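You operate a simulated robot arm through the tools that you are given. There is no shell and no other tool. Be economical: measure what you need, move in short steps, check, and stop when the job is done.

Carry out the task below with a simulated robot arm. There is one attempt and no reset: what you move stays moved.

## Task
The semolina bag has spilt: clip it shut, move it and wipe up the flour mark.
Fine: orange clip on its folded top; the bag stays on the island; pink napkin, back where it lay.

Only the result counts: the job must be done as asked and must still hold three seconds after the hand-in. Knocking over, shifting, dropping, spilling or breaking anything else fails it. Flat cloth is picked up by pressing the open fingertips on it (5 to 10 N) and closing them slowly along it; thin cloth reads only 2 to 8 mm in the jaws.

## Robot
A 7-joint arm with a two-finger parallel gripper, fixed in place. Base frame: the origin is at the foot of the arm, x ahead of it, y to its left, z up. Lengths are in m, angles in rad, forces in N, time in s.
With the tool pointing down near the work surface it reaches from about 0.32 to 0.78 m from the base axis. Its first joint turns from -2.897 to 2.897 rad. Payload 3.91 kg.
The tool frame sits at the grasp point between the pads (the TCP): z along the fingers, y along the line on which they close. The tips reach 0.03 m beyond it. The gripper opens to 0.11 m. The fingers are 0.02 m wide and 0.01 m thick; the gripper's body (0.048 by 0.112 m) begins 0.055 m behind the TCP.
Orientation is told as [roll, pitch, yaw] about the base's x, y, z axes, in that order, counted from this pose: with the fingers straight down and closing along the base's y, the tool's x points along the base's -x, its y along +y and its z along -z.

## Interface
- The arm moves only by the tool nudge_tool. Its argument "motion" is one flat list of numbers, 7 for each row, row after row: the shift along the base's x, y, z in m, then the turn, a rotation vector about the base's x, y, z in rad, then the opening, from 0 (shut) to 1 (fully open). In form: [tx, ty, tz, wx, wy, wz, grip, tx, ty, tz, wx, wy, wz, grip, ...]. A call has 1 to 8 rows; each row shifts and turns the commanded pose from where the row before left it. A row lasts 0.2 s, in which the tool goes at most 0.05 m and 0.15 rad; a call with a longer step from one row to the next is refused whole, and so is a gripper value outside its range. A pose out of reach is approached as far as the arm can. The call stops where the force on the tool passes 40 N (or 10 N more than at its start, if that is more) or the arm is blocked; 0.2 s more then pass. The fingers move at their own pace (about 0.153 m/s each) and stop on an object; they squeeze with about 30 N. The grip force told is the motor's: it shows also when the fingers shut on nothing. Time passes only in rows, and 0.2 s behind the last, so rows that do not move let the fingers close. It gives the time, the measured TCP pose, the force on the tool (base axes), the opening and the grip force at its end, in the units of the frame above (readings bear some noise).
- Cameras (640 x 400 px; columns grow to the right, rows downward): "scene" is fixed at [0.393, 0.4976, 1.6377]; the picture's right is [-0.37, 0.93, 0.00], its down [0.80, 0.32, -0.50] and it looks along [-0.47, -0.19, -0.87] (base axes); focal length 300 px, centre (320, 200). "wrist" rides on the gripper at [0.077, 0.007, -0.114] in the tool frame; the picture's right is [-0.09, 1.00, 0.00], its down [-0.80, -0.07, -0.59] and it looks along [-0.59, -0.05, 0.80] (tool axes); focal length 270 px, centre (320, 200). There is no depth. A picture from a camera that has moved, and an enlarged one, comes with that camera's place and axes in the base frame and with its lens. The place of the scene camera against the robot may be out by one fixed shift of up to 0.025 m in any direction.
- camera(camera): a new picture of that camera. It takes no simulated time.
- slide_trunk(by): slides the trunk up (or, below 0, down) by that many m; the arm rides with it, the base frame stays. It gives what a move gives, with no picture.
- inspect(camera, box): a new picture of the part [left, top, right, bottom] of that camera's present view, enlarged. It takes no simulated time.
- hand_in(): hands the job in; it is judged then, once.

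Work in short steps. Places have to be worked out from the pictures, the camera data and where the tool is seen: move nearer, look again, correct. Check each grasp and each placing, and mend what went wrong. You have 120 turns and 64 pictures in all, those below and enlarged ones among them. Open the gripper and draw the arm clear of the work before you hand the job in, unless the task says otherwise; then end with one line.

The tools are called after "Emit:" as name(argument=value, ...) on one line, values as JSON. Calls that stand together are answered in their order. nudge_tool: Moves the arm, as the interface text tells. Its arguments: {"type":"object","properties":{"motion":{"type":"array","items":{"type":"number"}}},"required":["motion"]} The other tools are called the same way: slide_trunk (by) slides the trunk up or down; camera (camera) takes a picture; inspect (camera, box) takes an enlarged picture of a part of a camera's view; hand_in () hands the job in.

At the start:

```text
t: 0.0
position: [-0.0228, 0.4129, 1.2834]
tool_rot: [-0.026, -0.005, 0.0]
ft_force: [0.8, 0.3, -0.3]
grip_width: 0.11
grasp_force: 0.0
trunk travel left (down, up): [-0.55, 0.06]
```

scene: 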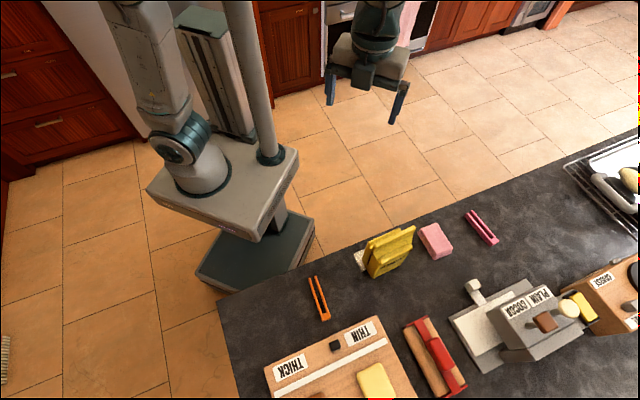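
wrist: 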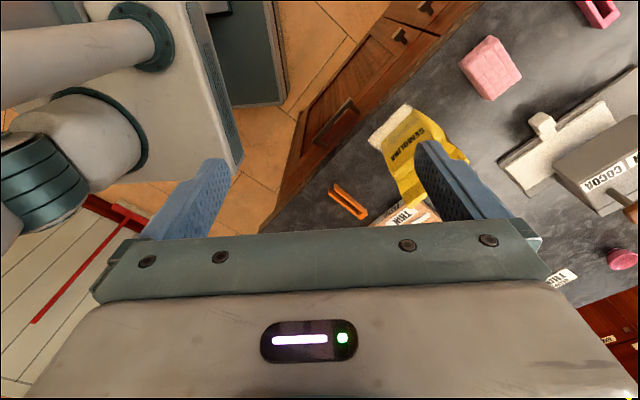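

I'll look closer at the bag, clip, napkin and flour mark before moving anything.

Emit:
inspect(camera="scene", box=[290, 190, 530, 340])

Emit:
inspect(camera="wrist", box=[300, 0, 640, 240])

Emit:
inspect(camera="scene", box=[220, 260, 640, 400])

```text
2.67 times, centred on (410, 265) of scene
camera zoom: at [0.393, 0.4976, 1.6377], right [-0.37, 0.93, 0.0], down [0.8, 0.32, -0.5], along [-0.47, -0.19, -0.87], focal length 799 px, centre (80, 27)
```

zoom: 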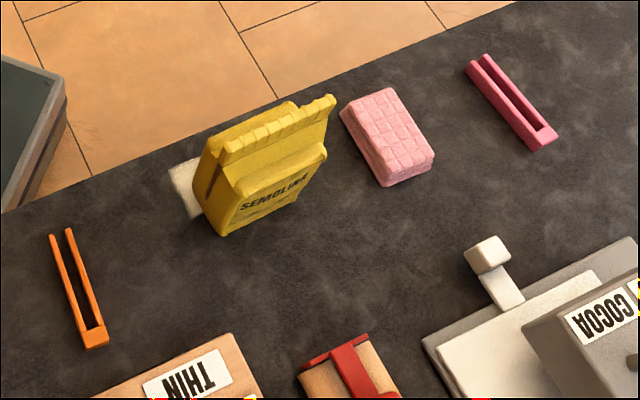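

```text
1.67 times, centred on (470, 120) of wrist
camera zoom: at [-0.1004, 0.4217, 1.3949], right [0.09, 1.0, -0.02], down [0.8, -0.06, 0.6], along [0.59, -0.07, -0.8], focal length 450 px, centre (70, 333)
```

zoom: 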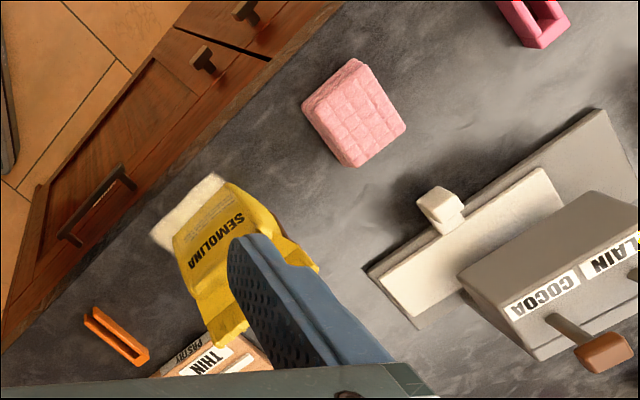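

```text
1.52 times, centred on (430, 330) of scene
camera zoom: at [0.393, 0.4976, 1.6377], right [-0.37, 0.93, 0.0], down [0.8, 0.32, -0.5], along [-0.47, -0.19, -0.87], focal length 457 px, centre (152, 2)
```

zoom: 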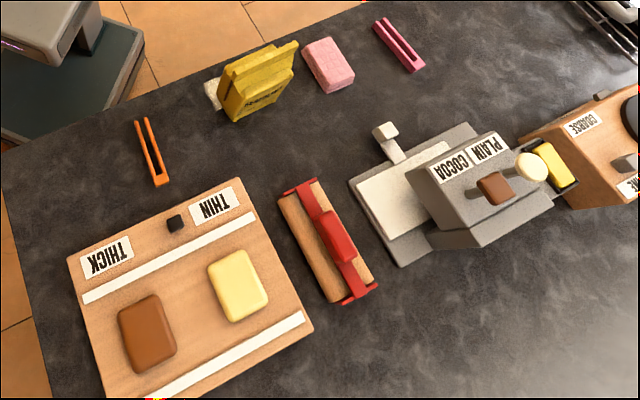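

The orange U-clip is at roughly (0.16..0.25, 0.38..0.46), the bag at about (0.05, 0.58), the flour mark peeks out behind the bag at (0.055, 0.49), and the pink napkin is at about (-0.09, 0.70). I lower the trunk to get nearer, then look with the wrist camera.

Emit:
slide_trunk(by=-0.25)

Emit:
camera(camera="wrist")

```text
t: 2.6
position: [-0.0216, 0.4135, 1.0286]
tool_rot: [-0.035, -0.004, -0.003]
ft_force: [-0.2, 0.0, 0.3]
grip_width: 0.11
grasp_force: 0.1
trunk travel left (down, up): [-0.3, 0.31]
```

```text
58 pictures are left
camera wrist: at [-0.1003, 0.4236, 1.1408], right [0.09, 1.0, -0.03], down [0.8, -0.05, 0.6], along [0.6, -0.08, -0.8], focal length 270 px, centre (320, 200)
```

wrist: 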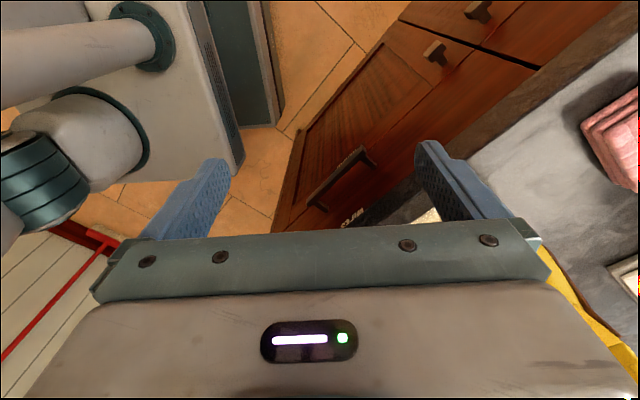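

The view is too low from here and the gripper hides the bag. I move over toward the bag and up a little to view bag, clip and napkin together.

Emit:
nudge_tool(motion=[0.02, 0.02, 0.035, 0, 0, 0, 1, 0.02, 0.02, 0.035, 0, 0, 0, 1, 0.02, 0.025, 0.03, 0, 0, 0, 1, 0.02, 0.025, 0.03, 0, 0, 0, 1, 0.02, 0.025, 0, 0.0, 0, 0, 1])

Emit:
camera(camera="wrist")

```text
t: 3.8
position: [0.0621, 0.4985, 1.1525]
tool_rot: [-0.024, -0.003, -0.002]
ft_force: [-0.3, 0.0, -0.8]
grip_width: 0.1099
grasp_force: 0.0
out of reach, approached as far as the arm can: row 4, 5
trunk travel left (down, up): [-0.3, 0.31]
```

```text
57 pictures are left
camera wrist: at [-0.0159, 0.5063, 1.2659], right [0.09, 1.0, -0.02], down [0.8, -0.06, 0.6], along [0.6, -0.07, -0.8], focal length 270 px, centre (320, 200)
```

wrist: 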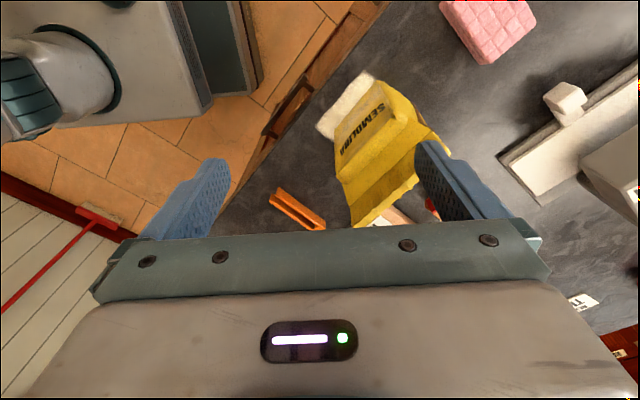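

The bag is now in view; I enlarge it to read its geometry.

Emit:
inspect(camera="wrist", box=[250, 40, 490, 240])

```text
2.00 times, centred on (370, 140) of wrist
camera zoom: at [-0.0159, 0.5063, 1.2659], right [0.09, 1.0, -0.02], down [0.8, -0.06, 0.6], along [0.6, -0.07, -0.8], focal length 541 px, centre (220, 320)
```

zoom: 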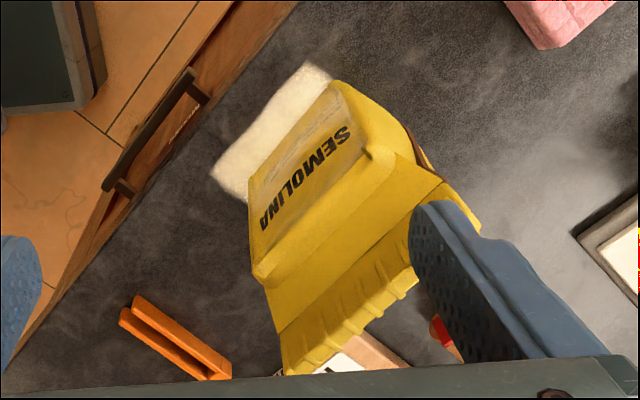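

The rays from the two cameras only meet if the surface is nearer z≈0.91 than 0.728, so I check this with a scene picture with the arm in its present place before trusting heights.

Emit:
camera(camera="scene")

```text
55 pictures are left
```

scene: 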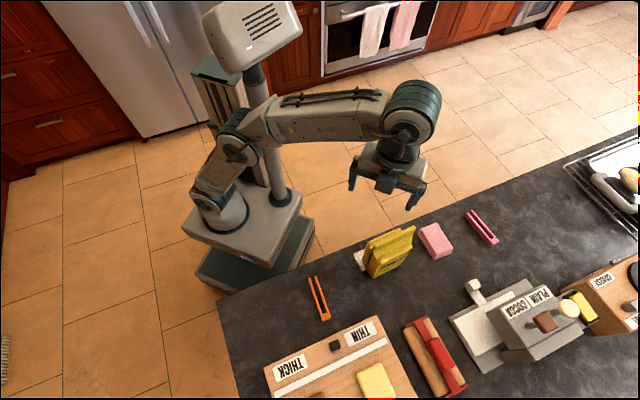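

TCP projects where the picture shows it, so both cameras are sound and the surface really lies near z≈0.91, not 0.728; I'll confirm by touch. I now go round behind the bag to over the orange clip (closed end near (0.28, 0.465)), turning the tool about 0.72 rad so the fingers close across it.

Emit:
nudge_tool(motion=[0, -0.04, 0, 0, 0, 0.09, 1, 0, -0.04, 0, 0, 0, 0.09, 1, 0.035, 0, 0, 0, 0, 0.09, 1, 0.035, 0, 0, 0, 0, 0.09, 1, 0.035, 0, 0, 0, 0, 0.09, 1, 0.035, 0, 0, 0, 0, 0.09, 1, 0.03, 0.005, 0, 0, 0, 0.09, 1, 0.02, 0.015, -0.03, 0, 0, 0.09, 1])

Emit:
camera(camera="wrist")

```text
t: 5.6
position: [0.2538, 0.4379, 1.1239]
tool_rot: [-0.026, -0.004, 0.721]
ft_force: [0.8, 0.3, -0.3]
grip_width: 0.1102
grasp_force: 0.0
trunk travel left (down, up): [-0.3, 0.31]
```

```text
54 pictures are left
camera wrist: at [0.1876, 0.3933, 1.2366], right [-0.59, 0.81, -0.02], down [0.64, 0.48, 0.6], along [0.49, 0.34, -0.8], focal length 270 px, centre (320, 200)
```

wrist: 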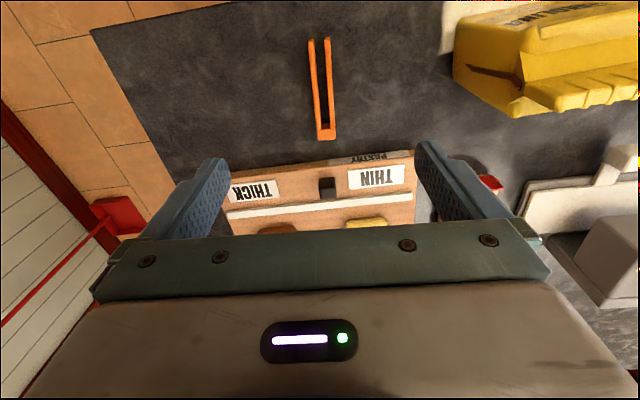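

The clip lies along ~41°, matching the tool; its closed end is near (0.30, 0.477) if the surface is at 0.91. I move above it, to z≈1.0, and look again.

Emit:
nudge_tool(motion=[0.018, 0.016, -0.03, 0, 0, 0, 1, 0.018, 0.016, -0.03, 0.02, 0, 0, 1, 0, 0, -0.04, 0, 0, 0, 1, 0, 0, -0.02, 0, 0, 0, 1])

Emit:
camera(camera="wrist")

```text
t: 6.6
position: [0.2885, 0.4678, 1.0057]
tool_rot: [-0.008, -0.017, 0.72]
ft_force: [1.6, 0.6, 0.6]
grip_width: 0.1099
grasp_force: 0.0
trunk travel left (down, up): [-0.3, 0.31]
```

```text
53 pictures are left
camera wrist: at [0.2234, 0.4217, 1.1166], right [-0.59, 0.81, -0.01], down [0.64, 0.47, 0.61], along [0.5, 0.35, -0.79], focal length 270 px, centre (320, 200)
```

wrist: 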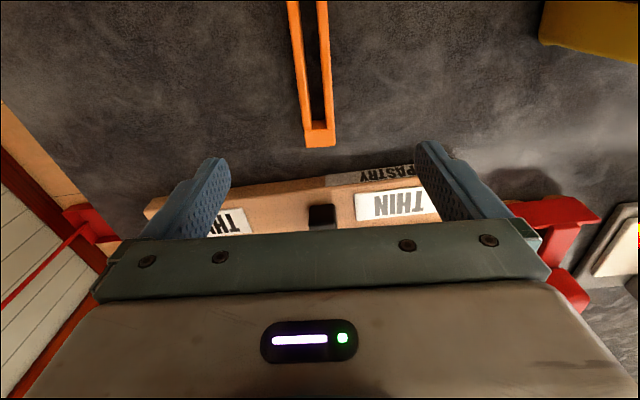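

The closed bar of the clip is right beneath the TCP, the clip turned about 0.07 rad more than the tool. I correct the yaw and descend to z≈0.965, then look.

Emit:
nudge_tool(motion=[0, 0, -0.02, 0, 0, 0.07, 1, 0, 0, -0.02, 0, 0.01, 0, 1])

Emit:
camera(camera="wrist")

```text
t: 7.2
position: [0.2891, 0.4693, 0.9639]
tool_rot: [-0.001, -0.011, 0.789]
ft_force: [-0.7, -0.3, -0.7]
grip_width: 0.11
grasp_force: 0.1
trunk travel left (down, up): [-0.3, 0.31]
```

```text
52 pictures are left
camera wrist: at [0.2285, 0.4176, 1.0764], right [-0.64, 0.76, 0.0], down [0.61, 0.52, 0.6], along [0.46, 0.39, -0.8], focal length 270 px, centre (320, 200)
```

wrist: 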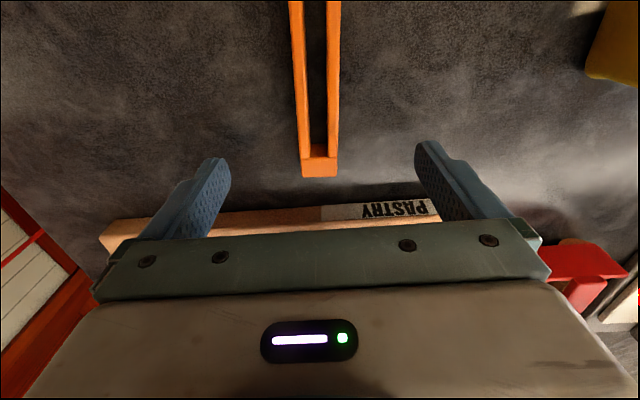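

Clip still centred between the fingers. I descend in small steps, watching for the touch on the surface.

Emit:
nudge_tool(motion=[0, 0, -0.007, 0, 0, 0, 1, 0, 0, -0.006, 0, 0, 0, 1])

```text
t: 7.8
position: [0.2895, 0.4691, 0.951]
tool_rot: [-0.003, -0.011, 0.789]
ft_force: [-0.7, -0.4, -0.6]
grip_width: 0.1099
grasp_force: 0.1
trunk travel left (down, up): [-0.3, 0.31]
```

No contact yet at tips z≈0.921, so I continue.

Emit:
nudge_tool(motion=[0, 0, -0.004, 0, 0, 0, 1, 0, 0, -0.004, 0, 0, 0, 1])

Emit:
camera(camera="wrist")

```text
t: 8.4
position: [0.2879, 0.4689, 0.95]
tool_rot: [-0.001, -0.024, 0.79]
ft_force: [-3.5, -5.1, 14.6]
grip_width: 0.1099
grasp_force: 0.1
trunk travel left (down, up): [-0.3, 0.31]
stopped in row 2: the force on the tool passed its limit (the readings are from after the stop); the commanded pose is now the measured one
```

```text
51 pictures are left
camera wrist: at [0.2275, 0.4161, 1.0616], right [-0.64, 0.76, 0.0], down [0.6, 0.51, 0.61], along [0.47, 0.4, -0.79], focal length 270 px, centre (320, 200)
```

wrist: 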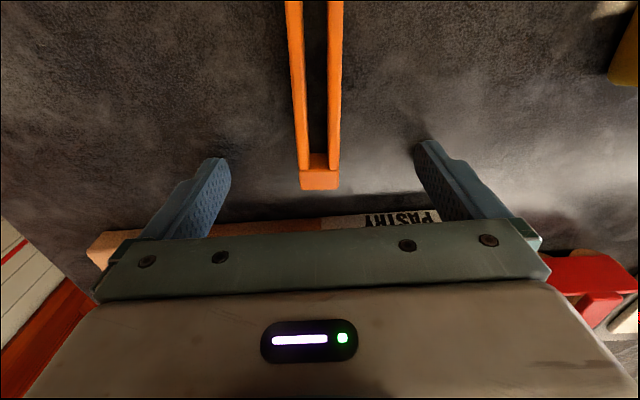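

Touch at TCP z≈0.949 puts the surface at ≈0.919. I lift 3 mm, draw back ~6 mm so the pads cover the clip's bar, and close.

Emit:
nudge_tool(motion=[-0.004, -0.004, 0.003, 0, 0.01, 0, 1, 0, 0, 0, 0, 0, 0, 0.5, 0, 0, 0, 0, 0, 0, 0.15, 0, 0, 0, 0, 0, 0, 0.0, 0, 0, 0, 0, 0, 0, 0.0])

Emit:
camera(camera="wrist")

```text
t: 9.6
position: [0.2852, 0.4671, 0.9511]
tool_rot: [0.007, -0.014, 0.789]
ft_force: [-0.1, 0.0, 0.1]
grip_width: 0.0207
grasp_force: 30.7
trunk travel left (down, up): [-0.3, 0.31]
```

```text
50 pictures are left
camera wrist: at [0.2255, 0.4144, 1.0631], right [-0.64, 0.76, 0.01], down [0.61, 0.51, 0.61], along [0.46, 0.4, -0.8], focal length 270 px, centre (320, 200)
```

wrist: 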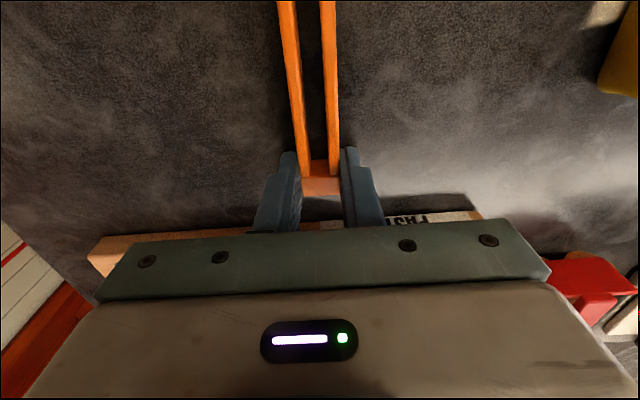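

The clip is held (20.7 mm). I lift straight up first, then begin turning it toward the line of the bag's fold.

Emit:
nudge_tool(motion=[0, 0, 0.03, 0, 0, 0, 0, 0, 0, 0.045, 0, 0, 0, 0, 0, 0, 0.045, 0, 0, 0, 0, 0, 0, 0.045, 0, 0, -0.1, 0, 0, 0, 0.035, 0, 0, -0.14, 0, 0, -0.02, 0, 0, 0, -0.14, 0, 0, -0.02, 0, 0, 0, -0.14, 0, 0, -0.02, 0, 0, 0, -0.14, 0])

Emit:
nudge_tool(motion=[0, 0, 0, 0, 0, -0.14, 0, 0, 0, 0, 0, 0, -0.14, 0, 0, 0, 0, 0, 0, -0.14, 0, 0, 0, 0, 0, 0, -0.14, 0, 0, 0, 0, 0, 0, -0.14, 0, 0, 0, 0, 0, 0, -0.14, 0])

Emit:
camera(camera="wrist")

Emit:
camera(camera="scene")

```text
t: 11.4
position: [0.2871, 0.4058, 1.1508]
tool_rot: [0.006, -0.015, 0.124]
ft_force: [0.2, 0.0, -0.5]
grip_width: 0.0206
grasp_force: 30.6
trunk travel left (down, up): [-0.3, 0.31]
```

```text
t: 12.8
position: [0.2859, 0.4068, 1.15]
tool_rot: [0.007, -0.017, -0.714]
ft_force: [-0.5, 0.3, -0.4]
grip_width: 0.0206
grasp_force: 30.4
trunk travel left (down, up): [-0.3, 0.31]
```

```text
49 pictures are left
camera wrist: at [0.2301, 0.4611, 1.2632], right [0.72, 0.7, 0.01], down [0.55, -0.58, 0.61], along [0.43, -0.43, -0.8], focal length 270 px, centre (320, 200)
```

wrist: 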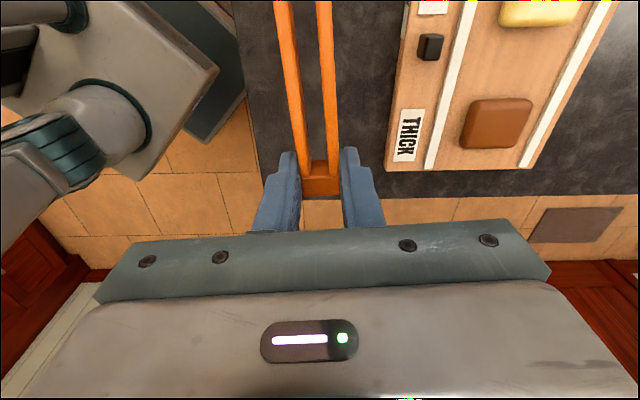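

```text
48 pictures are left
```

scene: 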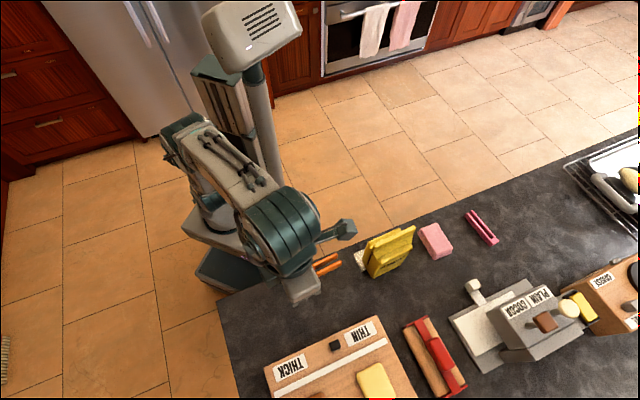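

The clip is aligned roughly, but this camera looks away from the bag. I raise the trunk by 0.1 and go above the bag, so the wrist camera looks down along the fold with the clip in the same picture.

Emit:
slide_trunk(by=0.1)

Emit:
nudge_tool(motion=[-0.03, 0.02, 0, 0, 0, 0, 0, -0.03, 0.02, 0, 0, 0, 0, 0, -0.03, 0.02, 0, 0, 0, 0, 0, -0.03, 0.03, 0, 0, 0, 0, 0, -0.02, 0.03, 0, 0, 0, 0, 0])

Emit:
camera(camera="wrist")

```text
t: 14.1
position: [0.2862, 0.4063, 1.2504]
tool_rot: [0.008, -0.015, -0.711]
ft_force: [0.3, 0.4, 0.6]
grip_width: 0.0207
grasp_force: 30.2
trunk travel left (down, up): [-0.4, 0.21]
```

```text
t: 15.3
position: [0.1433, 0.5187, 1.2423]
tool_rot: [0.008, -0.014, -0.711]
ft_force: [-0.6, 0.5, -0.9]
grip_width: 0.0206
grasp_force: 29.6
out of reach, approached as far as the arm can: row 5
trunk travel left (down, up): [-0.4, 0.21]
```

```text
47 pictures are left
camera wrist: at [0.0885, 0.5723, 1.3551], right [0.72, 0.7, 0.01], down [0.55, -0.57, 0.61], along [0.43, -0.43, -0.8], focal length 270 px, centre (320, 200)
```

wrist: 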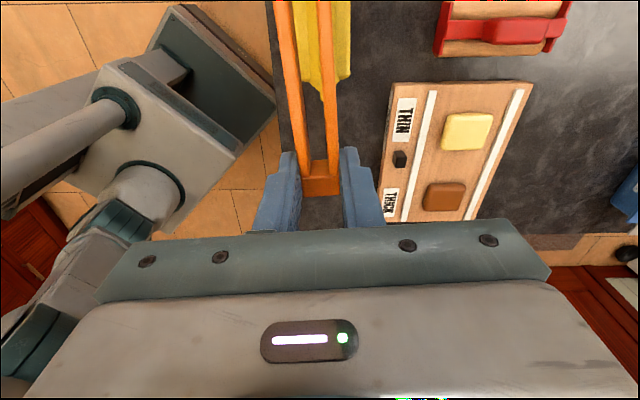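

The fold shows just below the clip. I shift sideways by ~5 cm and a little along so the fold is seen free of the clip.

Emit:
nudge_tool(motion=[-0.03, -0.003, 0, 0, 0, 0, 0, -0.033, -0.003, 0, 0, 0, 0, 0])

Emit:
inspect(camera="wrist", box=[240, 0, 480, 200])

```text
t: 15.9
position: [0.0794, 0.5094, 1.2452]
tool_rot: [0.008, -0.013, -0.712]
ft_force: [0.4, -0.3, -0.3]
grip_width: 0.0204
grasp_force: 29.7
trunk travel left (down, up): [-0.4, 0.21]
```

```text
2.00 times, centred on (360, 100) of wrist
camera zoom: at [0.0243, 0.5634, 1.3566], right [0.72, 0.7, 0.01], down [0.55, -0.57, 0.61], along [0.43, -0.43, -0.8], focal length 541 px, centre (240, 400)
```

zoom: 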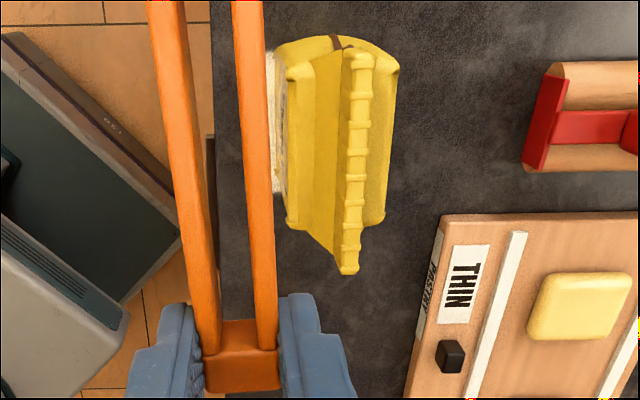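

The fold runs along the picture's vertical, ending nearest at about (0.153, 0.518, 1.085). I enlarge further to judge its thickness against the clip's gap, and get a scene close-up of its height.

Emit:
inspect(camera="wrist", box=[360, 0, 456, 60])

Emit:
inspect(camera="wrist", box=[360, 80, 456, 140])

Emit:
inspect(camera="scene", box=[340, 210, 436, 290])

```text
6.67 times, centred on (408, 30) of wrist
camera zoom: at [0.0243, 0.5634, 1.3566], right [0.72, 0.7, 0.01], down [0.55, -0.57, 0.61], along [0.43, -0.43, -0.8], focal length 1802 px, centre (-267, 1333)
```

zoom: 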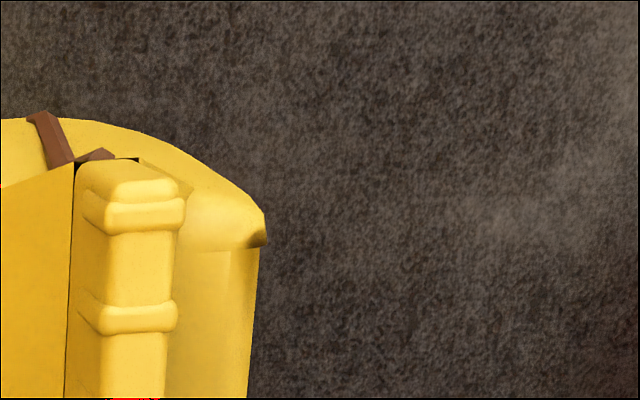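

```text
6.67 times, centred on (408, 110) of wrist
camera zoom: at [0.0243, 0.5634, 1.3566], right [0.72, 0.7, 0.01], down [0.55, -0.57, 0.61], along [0.43, -0.43, -0.8], focal length 1802 px, centre (-267, 800)
```

zoom: 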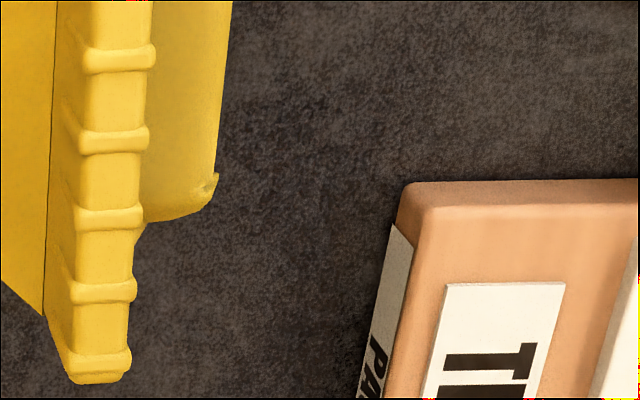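

```text
5.00 times, centred on (388, 250) of scene
camera zoom: at [0.393, 0.4976, 1.6377], right [-0.37, 0.93, 0.0], down [0.8, 0.32, -0.5], along [-0.47, -0.19, -0.87], focal length 1498 px, centre (-20, -50)
```

zoom: 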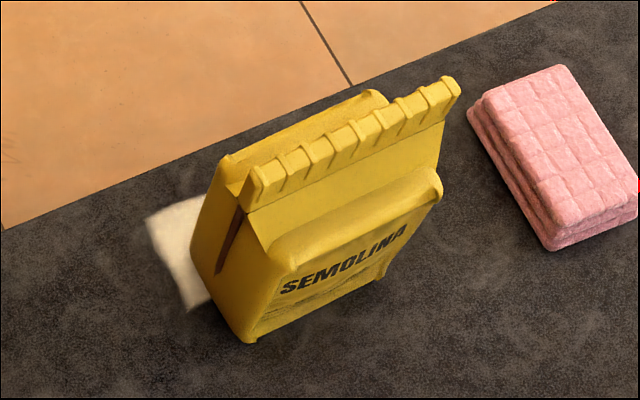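

The roll at the top is about 9–10 mm thick; I measure the clip's gap at high zoom.

Emit:
inspect(camera="wrist", box=[290, 110, 410, 200])

Emit:
inspect(camera="wrist", box=[290, 0, 410, 90])

```text
4.44 times, centred on (350, 155) of wrist
camera zoom: at [0.0243, 0.5634, 1.3566], right [0.72, 0.7, 0.01], down [0.55, -0.57, 0.61], along [0.43, -0.43, -0.8], focal length 1201 px, centre (187, 400)
```

zoom: 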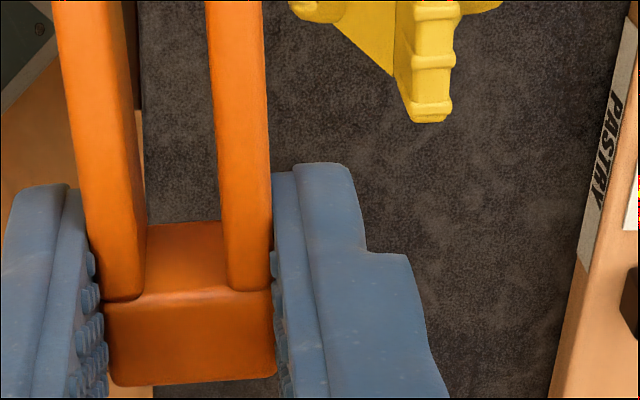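

```text
4.44 times, centred on (350, 45) of wrist
camera zoom: at [0.0243, 0.5634, 1.3566], right [0.72, 0.7, 0.01], down [0.55, -0.57, 0.61], along [0.43, -0.43, -0.8], focal length 1201 px, centre (187, 889)
```

zoom: 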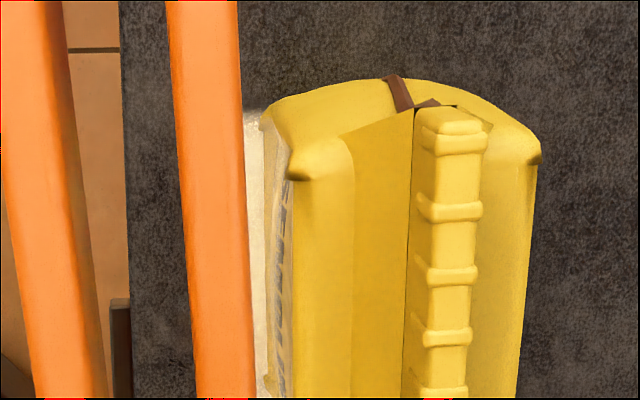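

Gap ≈11 mm against a roll of ≈9–10 mm, so alignment must be within about a millimetre. I will lower the clip from above over the fold, where the camera shows both; I move over the fold at z≈1.16 with a small yaw correction and check.

Emit:
nudge_tool(motion=[0.04, -0.001, -0.02, 0, 0, -0.012, 0, 0.0406, -0.0016, -0.025, 0, 0, 0, 0, 0, 0, -0.04, -0.008, 0.014, 0, 0, 0, 0, 0, 0, 0, 0, 0])

Emit:
inspect(camera="wrist", box=[240, 0, 400, 200])

```text
t: 16.9
position: [0.1593, 0.5062, 1.1573]
tool_rot: [-0.01, -0.012, -0.726]
ft_force: [-0.9, 0.4, 0.1]
grip_width: 0.0206
grasp_force: 30.4
trunk travel left (down, up): [-0.4, 0.21]
```

```text
2.00 times, centred on (320, 100) of wrist
camera zoom: at [0.1069, 0.5636, 1.2704], right [0.73, 0.69, -0.01], down [0.55, -0.58, 0.6], along [0.41, -0.44, -0.8], focal length 541 px, centre (320, 400)
```

zoom: 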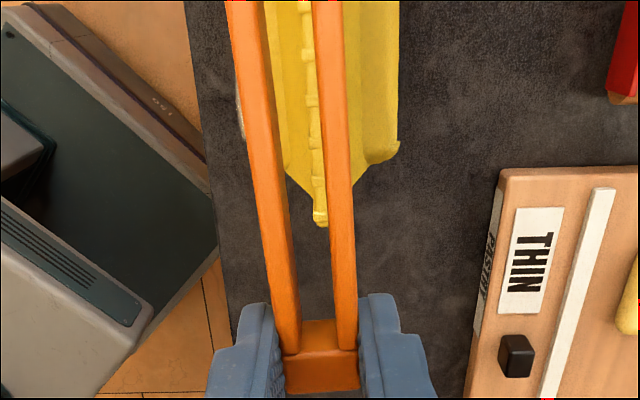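

The fold's end shows inside the gap; computing for heights, the clip needs ~1 mm to the picture's right and ~0.01 rad more turn. I apply that while descending to z≈1.13 and look again.

Emit:
nudge_tool(motion=[0.0008, 0.0008, -0.015, 0, 0, -0.01, 0, 0, 0, -0.012, 0, 0, 0, 0, 0, 0, 0, 0, 0, 0, 0])

Emit:
inspect(camera="wrist", box=[270, 0, 370, 110])

```text
t: 17.7
position: [0.1613, 0.5087, 1.1315]
tool_rot: [-0.009, -0.01, -0.733]
ft_force: [0.1, 0.3, -0.5]
grip_width: 0.0204
grasp_force: 29.9
trunk travel left (down, up): [-0.4, 0.21]
```

```text
3.64 times, centred on (320, 55) of wrist
camera zoom: at [0.1084, 0.5644, 1.2435], right [0.73, 0.68, -0.01], down [0.55, -0.58, 0.6], along [0.41, -0.45, -0.8], focal length 983 px, centre (320, 727)
```

zoom: 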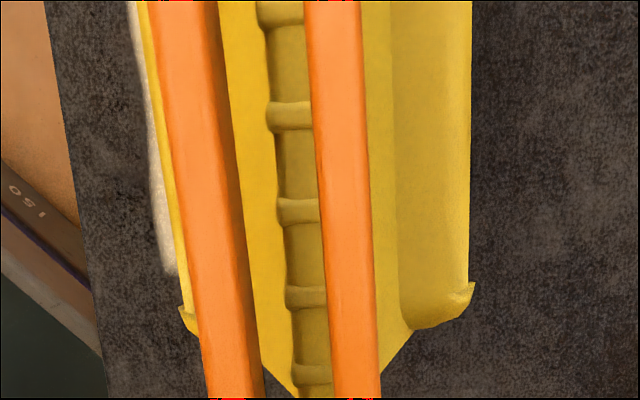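

Only the fold's left edge was visible beside the right prong; from its ridges I compute the clip must go ~3.3 mm to the picture's right and turn ~0.008 rad more. I do that at the same height and recheck.

Emit:
nudge_tool(motion=[0.0024, 0.0022, 0, 0, 0, -0.008, 0, 0, 0, 0, 0, 0, 0, 0])

Emit:
inspect(camera="wrist", box=[270, 0, 370, 110])

```text
t: 18.3
position: [0.1644, 0.5098, 1.1311]
tool_rot: [-0.008, -0.011, -0.743]
ft_force: [0.4, 0.4, 0.0]
grip_width: 0.0204
grasp_force: 30.1
trunk travel left (down, up): [-0.4, 0.21]
```

```text
3.64 times, centred on (320, 55) of wrist
camera zoom: at [0.1124, 0.567, 1.2433], right [0.74, 0.67, -0.01], down [0.54, -0.59, 0.6], along [0.4, -0.45, -0.8], focal length 983 px, centre (320, 727)
```

zoom: 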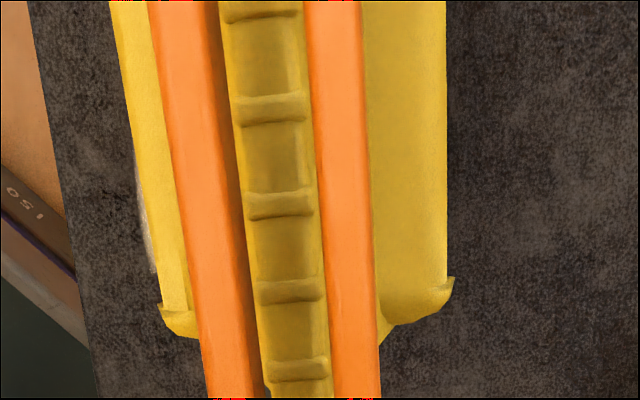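

All ridges now show in the gap; the clip is ~1 mm too far right. I correct that and descend slowly to first contact height.

Emit:
nudge_tool(motion=[-0.0007, -0.0007, -0.004, 0, 0, -0.003, 0, 0, 0, -0.004, 0, 0, 0, 0, 0, 0, -0.003, 0, 0, 0, 0, 0, 0, 0, 0, 0, 0, 0])

Emit:
inspect(camera="wrist", box=[270, 0, 370, 110])

```text
t: 19.3
position: [0.1652, 0.5088, 1.1191]
tool_rot: [-0.008, -0.01, -0.744]
ft_force: [-0.6, -0.2, -0.2]
grip_width: 0.0207
grasp_force: 29.9
trunk travel left (down, up): [-0.4, 0.21]
```

```text
3.64 times, centred on (320, 55) of wrist
camera zoom: at [0.1124, 0.5656, 1.2326], right [0.74, 0.67, -0.01], down [0.54, -0.59, 0.6], along [0.4, -0.45, -0.8], focal length 983 px, centre (320, 727)
```

zoom: 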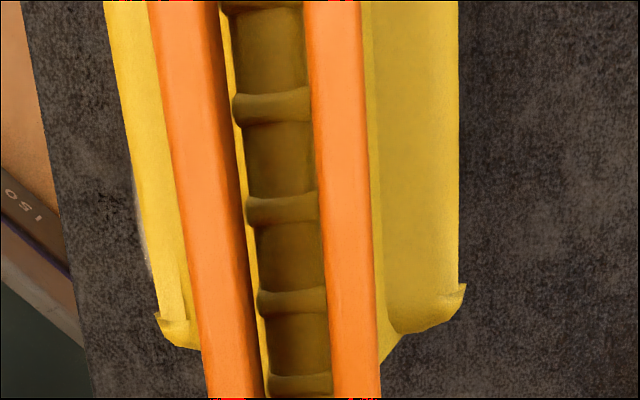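

Alignment is now within about half a millimetre. I continue down in 3 mm steps watching the force.

Emit:
nudge_tool(motion=[-0.0003, -0.0002, -0.003, 0, 0, 0, 0, 0, 0, -0.003, 0, 0, 0, 0, 0, 0, -0.003, 0, 0, 0, 0])

Emit:
inspect(camera="wrist", box=[270, 0, 370, 110])

```text
t: 20.1
position: [0.1654, 0.5093, 1.1114]
tool_rot: [-0.008, -0.011, -0.746]
ft_force: [-1.6, -1.0, 0.1]
grip_width: 0.0204
grasp_force: 29.7
trunk travel left (down, up): [-0.4, 0.21]
```

```text
3.64 times, centred on (320, 55) of wrist
camera zoom: at [0.1125, 0.5663, 1.2232], right [0.74, 0.67, -0.01], down [0.54, -0.59, 0.6], along [0.4, -0.45, -0.8], focal length 983 px, centre (320, 727)
```

zoom: 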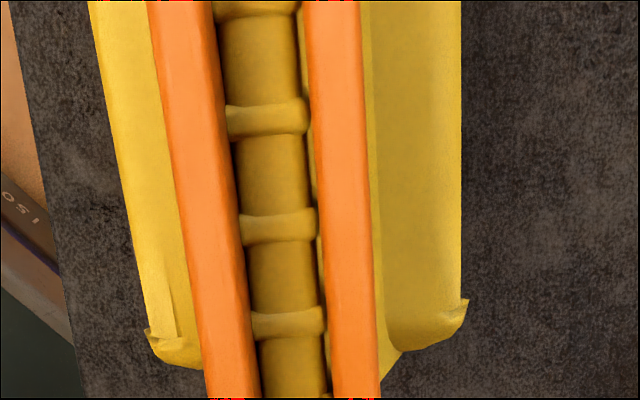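

The roll is entering the gap, slightly pressing the left prong (−1.9 N sideways). I shift 0.5 mm left and keep going down.

Emit:
nudge_tool(motion=[-0.0005, -0.0004, -0.003, 0, 0, 0, 0, 0, 0, -0.003, 0, 0, 0, 0, 0, 0, -0.003, 0, 0, 0, 0])

Emit:
inspect(camera="wrist", box=[250, 0, 390, 180])

```text
t: 20.9
position: [0.1645, 0.509, 1.1019]
tool_rot: [-0.008, -0.008, -0.745]
ft_force: [0.1, -0.1, 0.2]
grip_width: 0.0206
grasp_force: 30.1
trunk travel left (down, up): [-0.4, 0.21]
```

```text
2.22 times, centred on (320, 90) of wrist
camera zoom: at [0.1123, 0.5656, 1.2144], right [0.74, 0.67, -0.01], down [0.54, -0.59, 0.6], along [0.4, -0.45, -0.8], focal length 601 px, centre (320, 444)
```

zoom: 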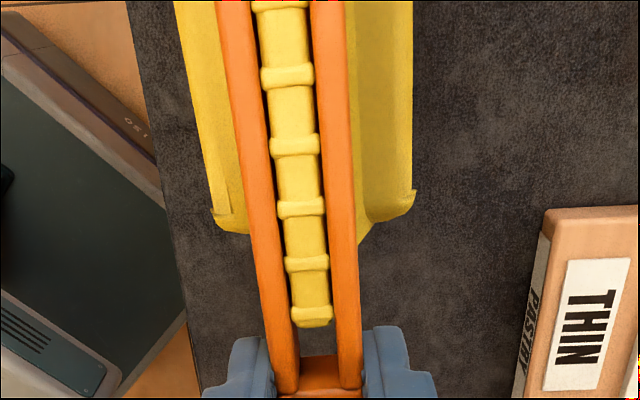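

The roll now sits between the prongs with no force. I go ~9 mm lower and check from both cameras.

Emit:
nudge_tool(motion=[0, 0, -0.003, 0, 0, 0, 0, 0, 0, -0.003, 0, 0, 0, 0, 0, 0, -0.003, 0, 0, 0, 0])

Emit:
inspect(camera="wrist", box=[250, 0, 390, 180])

Emit:
inspect(camera="scene", box=[330, 200, 426, 290])

```text
t: 21.7
position: [0.1648, 0.5079, 1.0926]
tool_rot: [-0.008, -0.01, -0.744]
ft_force: [0.7, -0.3, 0.7]
grip_width: 0.0206
grasp_force: 30.2
trunk travel left (down, up): [-0.4, 0.21]
```

```text
2.22 times, centred on (320, 90) of wrist
camera zoom: at [0.1116, 0.5657, 1.2049], right [0.74, 0.67, -0.01], down [0.54, -0.59, 0.6], along [0.4, -0.45, -0.8], focal length 601 px, centre (320, 444)
```

zoom: 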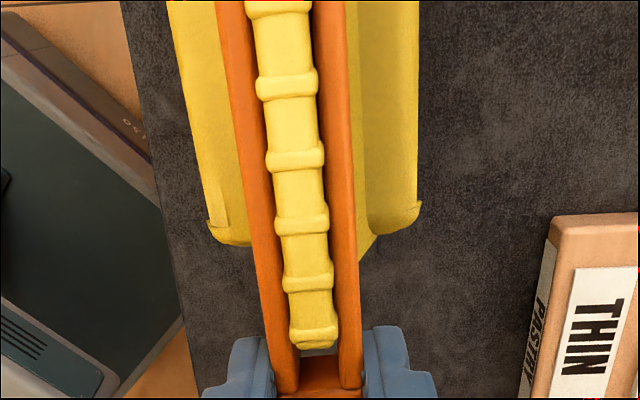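

```text
4.44 times, centred on (378, 245) of scene
camera zoom: at [0.393, 0.4976, 1.6377], right [-0.37, 0.93, 0.0], down [0.8, 0.32, -0.5], along [-0.47, -0.19, -0.87], focal length 1332 px, centre (62, 0)
```

zoom: 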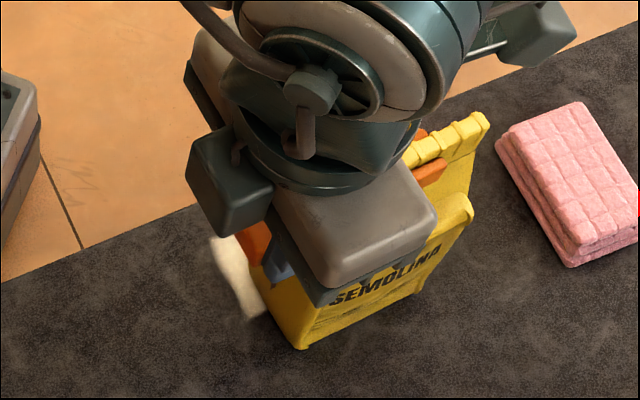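

The clip straddles the roll. I push it ~5 mm further along the fold toward the bag so the bar comes near the fold's end, watching force so the bag isn't tipped.

Emit:
nudge_tool(motion=[-0.0014, 0.0014, 0, 0, 0, 0, 0, -0.0014, 0.0014, 0, 0, 0, 0, 0, -0.0007, 0.0007, 0, 0, 0, 0, 0])

Emit:
inspect(camera="wrist", box=[250, 0, 390, 180])

```text
t: 22.5
position: [0.1608, 0.5113, 1.093]
tool_rot: [-0.009, -0.011, -0.745]
ft_force: [-0.8, 0.3, -0.1]
grip_width: 0.0207
grasp_force: 29.4
trunk travel left (down, up): [-0.4, 0.21]
```

```text
2.22 times, centred on (320, 90) of wrist
camera zoom: at [0.1084, 0.5697, 1.2047], right [0.74, 0.67, -0.01], down [0.54, -0.59, 0.6], along [0.4, -0.45, -0.8], focal length 601 px, centre (320, 444)
```

zoom: 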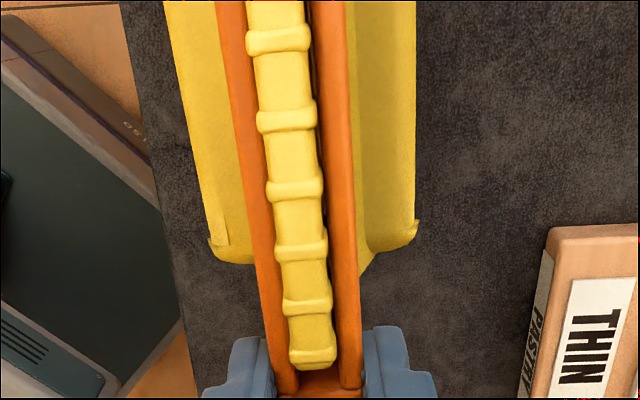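

The bar is at the fold's end now. I open the fingers a little and see whether the clip stays.

Emit:
nudge_tool(motion=[0, 0, 0, 0, 0, 0, 0.25, 0, 0, 0, 0, 0, 0, 0.4, 0, 0, 0, 0, 0, 0, 0.4])

Emit:
inspect(camera="wrist", box=[250, 0, 390, 180])

```text
t: 23.3
position: [0.1611, 0.5128, 1.0916]
tool_rot: [-0.008, -0.01, -0.746]
ft_force: [0.4, -0.2, -1.0]
grip_width: 0.0441
grasp_force: 0.1
trunk travel left (down, up): [-0.4, 0.21]
```

```text
2.22 times, centred on (320, 90) of wrist
camera zoom: at [0.1085, 0.5697, 1.2048], right [0.74, 0.67, -0.01], down [0.54, -0.59, 0.6], along [0.4, -0.45, -0.8], focal length 601 px, centre (320, 444)
```

zoom: 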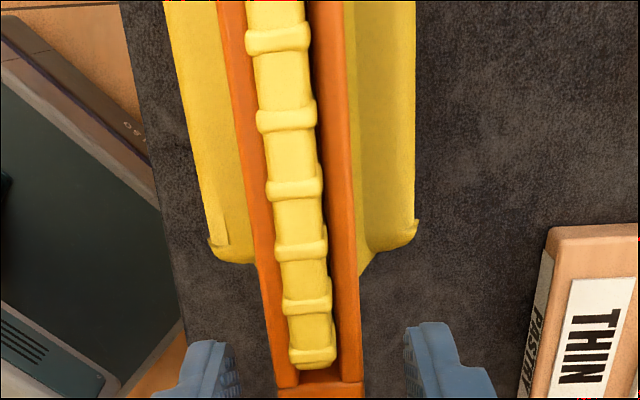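

The clip stays on the fold. I rise straight up and look from outside.

Emit:
nudge_tool(motion=[0, 0, 0.02, 0, 0, 0, 0.4, 0, 0, 0.04, 0, 0, 0, 0.6, 0, 0, 0.04, 0, 0, 0, 1, 0.02, -0.03, 0.02, 0, 0, 0.1, 1, 0.03, -0.03, 0, 0, 0, 0.14, 1, 0, -0.04, 0, 0, 0, 0.14, 1, -0.03, -0.02, 0, 0, 0, 0.14, 1, -0.03, 0, 0, 0, 0, 0.14, 1])

Emit:
inspect(camera="scene", box=[330, 200, 450, 290])

Emit:
camera(camera="wrist")

```text
t: 25.1
position: [0.1507, 0.3919, 1.2119]
tool_rot: [-0.01, -0.01, -0.082]
ft_force: [0.6, 0.5, 0.6]
grip_width: 0.1101
grasp_force: 0.1
trunk travel left (down, up): [-0.4, 0.21]
```

```text
4.44 times, centred on (390, 245) of scene
camera zoom: at [0.393, 0.4976, 1.6377], right [-0.37, 0.93, 0.0], down [0.8, 0.32, -0.5], along [-0.47, -0.19, -0.87], focal length 1332 px, centre (9, 0)
```

zoom: 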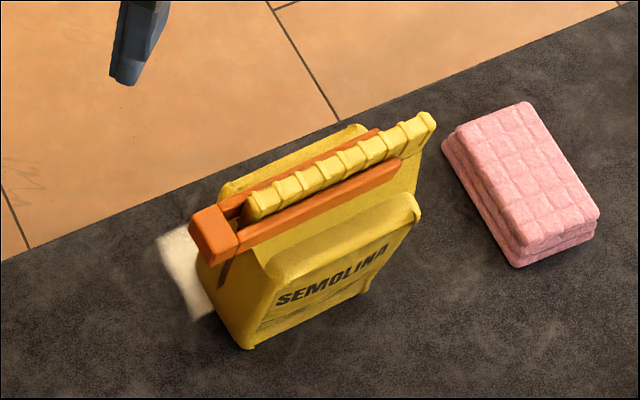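

```text
29 pictures are left
camera wrist: at [0.0726, 0.4065, 1.3252], right [0.17, 0.99, -0.01], down [0.79, -0.13, 0.6], along [0.59, -0.11, -0.8], focal length 270 px, centre (320, 200)
```

wrist: 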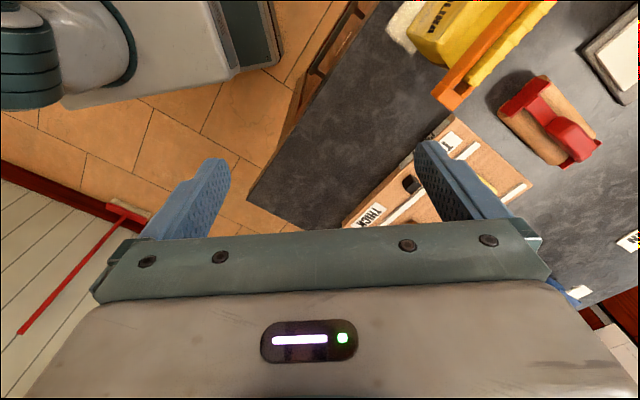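

The clip sits well on the fold. Next the bag: fold centre ≈ (0.115, 0.551), body ≈7 cm thick. I plan to grip it across its thickness from above and carry it ~18 cm along the fold line (+x,−y), where the clip lay, which is free. First I position above it.

Emit:
nudge_tool(motion=[-0.01, 0.04, 0, 0, 0, -0.14, 1, -0.01, 0.04, 0, 0, 0, -0.14, 1, -0.01, 0.04, 0, 0, 0, -0.14, 1, -0.006, 0.039, 0, 0, 0, -0.14, 1, 0, 0, -0.02, 0, 0, -0.103, 1, 0, 0, 0, 0, 0, 0, 1])

Emit:
camera(camera="wrist")

```text
t: 26.5
position: [0.1156, 0.5504, 1.1914]
tool_rot: [-0.009, -0.011, -0.749]
ft_force: [0.0, 0.2, -0.1]
grip_width: 0.1101
grasp_force: 0.0
trunk travel left (down, up): [-0.4, 0.21]
```

```text
28 pictures are left
camera wrist: at [0.0627, 0.6087, 1.3044], right [0.74, 0.67, -0.01], down [0.54, -0.59, 0.6], along [0.4, -0.45, -0.8], focal length 270 px, centre (320, 200)
```

wrist: 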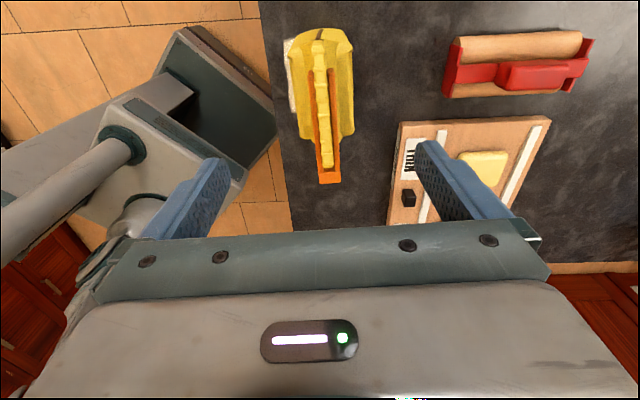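

The fold is centred beneath. I descend with open fingers straddling it to z≈1.05.

Emit:
nudge_tool(motion=[0, 0, -0.04, 0, 0, 0, 1, 0, 0, -0.04, 0, 0, 0, 1, 0, 0, -0.03, 0, 0, 0, 1, 0, 0, -0.015, 0, 0, 0, 1, 0, 0, -0.015, 0, 0, 0, 1])

Emit:
camera(camera="wrist")

```text
t: 27.7
position: [0.1137, 0.5522, 1.0529]
tool_rot: [-0.01, -0.012, -0.749]
ft_force: [-0.5, -0.5, 0.3]
grip_width: 0.11
grasp_force: 0.1
trunk travel left (down, up): [-0.4, 0.21]
```

```text
27 pictures are left
camera wrist: at [0.0619, 0.6092, 1.1646], right [0.74, 0.67, -0.01], down [0.54, -0.59, 0.6], along [0.4, -0.45, -0.8], focal length 270 px, centre (320, 200)
```

wrist: 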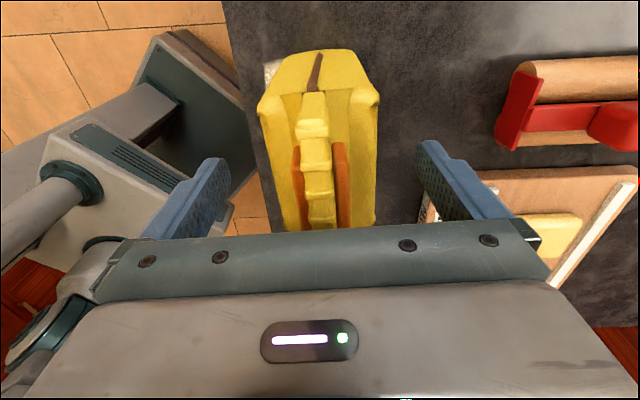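

Body and fold are centred between the fingers. I close in stages.

Emit:
nudge_tool(motion=[0, 0, 0, 0, 0, 0, 0.85, 0, 0, 0, 0, 0, 0, 0.7, 0, 0, 0, 0, 0, 0, 0.6, 0, 0, 0, 0, 0, 0, 0.5, 0, 0, 0, 0, 0, 0, 0.4, 0, 0, 0, 0, 0, 0, 0.3])

```text
t: 29.1
position: [0.1144, 0.5516, 1.052]
tool_rot: [-0.007, -0.009, -0.749]
ft_force: [2.0, 3.1, 2.9]
grip_width: 0.0596
grasp_force: 29.9
trunk travel left (down, up): [-0.4, 0.21]
```

Held at 60 mm with 30 N. I lift 2 cm and check that it hangs level.

Emit:
nudge_tool(motion=[0, 0, 0.006, 0, 0, 0, 0.3, 0, 0, 0.007, 0, 0, 0, 0.3, 0, 0, 0.007, 0, 0, 0, 0.3])

Emit:
inspect(camera="scene", box=[320, 190, 464, 290])

```text
t: 29.9
position: [0.1144, 0.5525, 1.0715]
tool_rot: [-0.01, -0.01, -0.746]
ft_force: [0.0, 0.1, -4.1]
grip_width: 0.0597
grasp_force: 29.3
trunk travel left (down, up): [-0.4, 0.21]
```

```text
4.00 times, centred on (392, 240) of scene
camera zoom: at [0.393, 0.4976, 1.6377], right [-0.37, 0.93, 0.0], down [0.8, 0.32, -0.5], along [-0.47, -0.19, -0.87], focal length 1199 px, centre (32, 40)
```

zoom: 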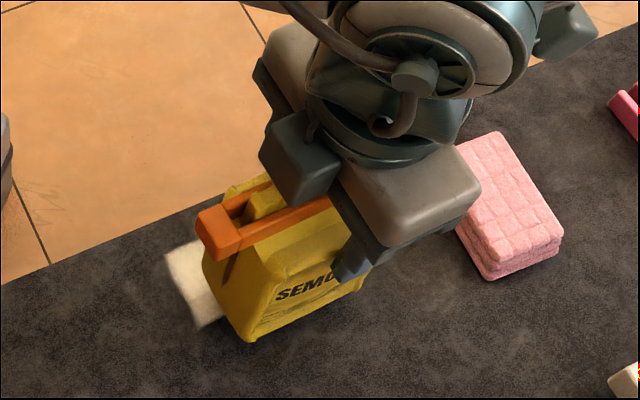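

The bag (≈4 N) is lifted with the clip on. I carry it (+0.138, −0.115) to the free space.

Emit:
nudge_tool(motion=[0.023, -0.019, 0, 0, 0, 0, 0.3, 0.023, -0.019, 0, 0, 0, 0, 0.3, 0.023, -0.019, 0, 0, 0, 0, 0.3, 0.023, -0.019, 0, 0, 0, 0, 0.3, 0.023, -0.019, 0, 0, 0, 0, 0.3, 0.023, -0.02, 0, 0, 0, 0, 0.3, 0, 0, 0, 0, 0, 0, 0.3])

Emit:
camera(camera="scene")

```text
t: 31.5
position: [0.2521, 0.4347, 1.0714]
tool_rot: [-0.008, -0.01, -0.747]
ft_force: [-0.2, 0.1, -5.7]
grip_width: 0.0598
grasp_force: 29.6
trunk travel left (down, up): [-0.4, 0.21]
```

```text
25 pictures are left
```

scene: 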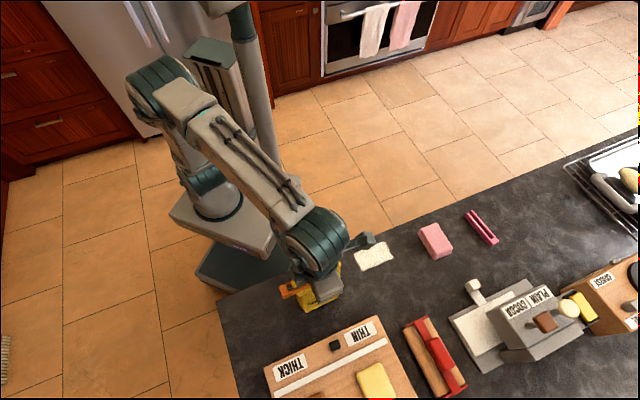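

The flour mark is wholly uncovered. I lower the bag until it stands.

Emit:
nudge_tool(motion=[0, 0, -0.008, 0, 0, 0, 0.3, 0, 0, -0.007, 0, 0, 0, 0.3, 0, 0, -0.003, 0, 0, 0, 0.3, 0, 0, -0.001, 0, 0, 0, 0.3])

```text
t: 32.5
position: [0.2524, 0.4358, 1.0524]
tool_rot: [-0.01, -0.011, -0.747]
ft_force: [-0.3, 0.0, -4.5]
grip_width: 0.0596
grasp_force: 29.9
trunk travel left (down, up): [-0.4, 0.21]
```

Still carrying 4.5 N, so I lower 1 mm at a time until the weight goes.

Emit:
nudge_tool(motion=[0, 0, -0.001, 0, 0, 0, 0.3, 0, 0, -0.001, 0, 0, 0, 0.3])

```text
t: 33.1
position: [0.2536, 0.4365, 1.0518]
tool_rot: [-0.006, -0.01, -0.747]
ft_force: [1.4, 0.4, 3.3]
grip_width: 0.0595
grasp_force: 30.8
trunk travel left (down, up): [-0.4, 0.21]
```

It stands on the surface now (+3 N). I open, wait, and rise straight up.

Emit:
nudge_tool(motion=[0, 0, 0, 0, 0, 0, 0.65, 0, 0, 0, 0, 0, 0, 0.8, 0, 0, 0, 0, 0, 0, 1, 0, 0, 0, 0, 0, 0, 1, 0, 0, 0.03, 0, 0, 0, 1, 0, 0, 0.04, 0, 0, 0, 1, 0, 0, 0.04, 0, 0, 0, 1, 0, 0, 0.03, 0, 0, 0, 1])

```text
t: 34.9
position: [0.2538, 0.4365, 1.1929]
tool_rot: [-0.009, -0.012, -0.748]
ft_force: [-0.4, -0.2, -0.6]
grip_width: 0.1098
grasp_force: 0.1
trunk travel left (down, up): [-0.4, 0.21]
```

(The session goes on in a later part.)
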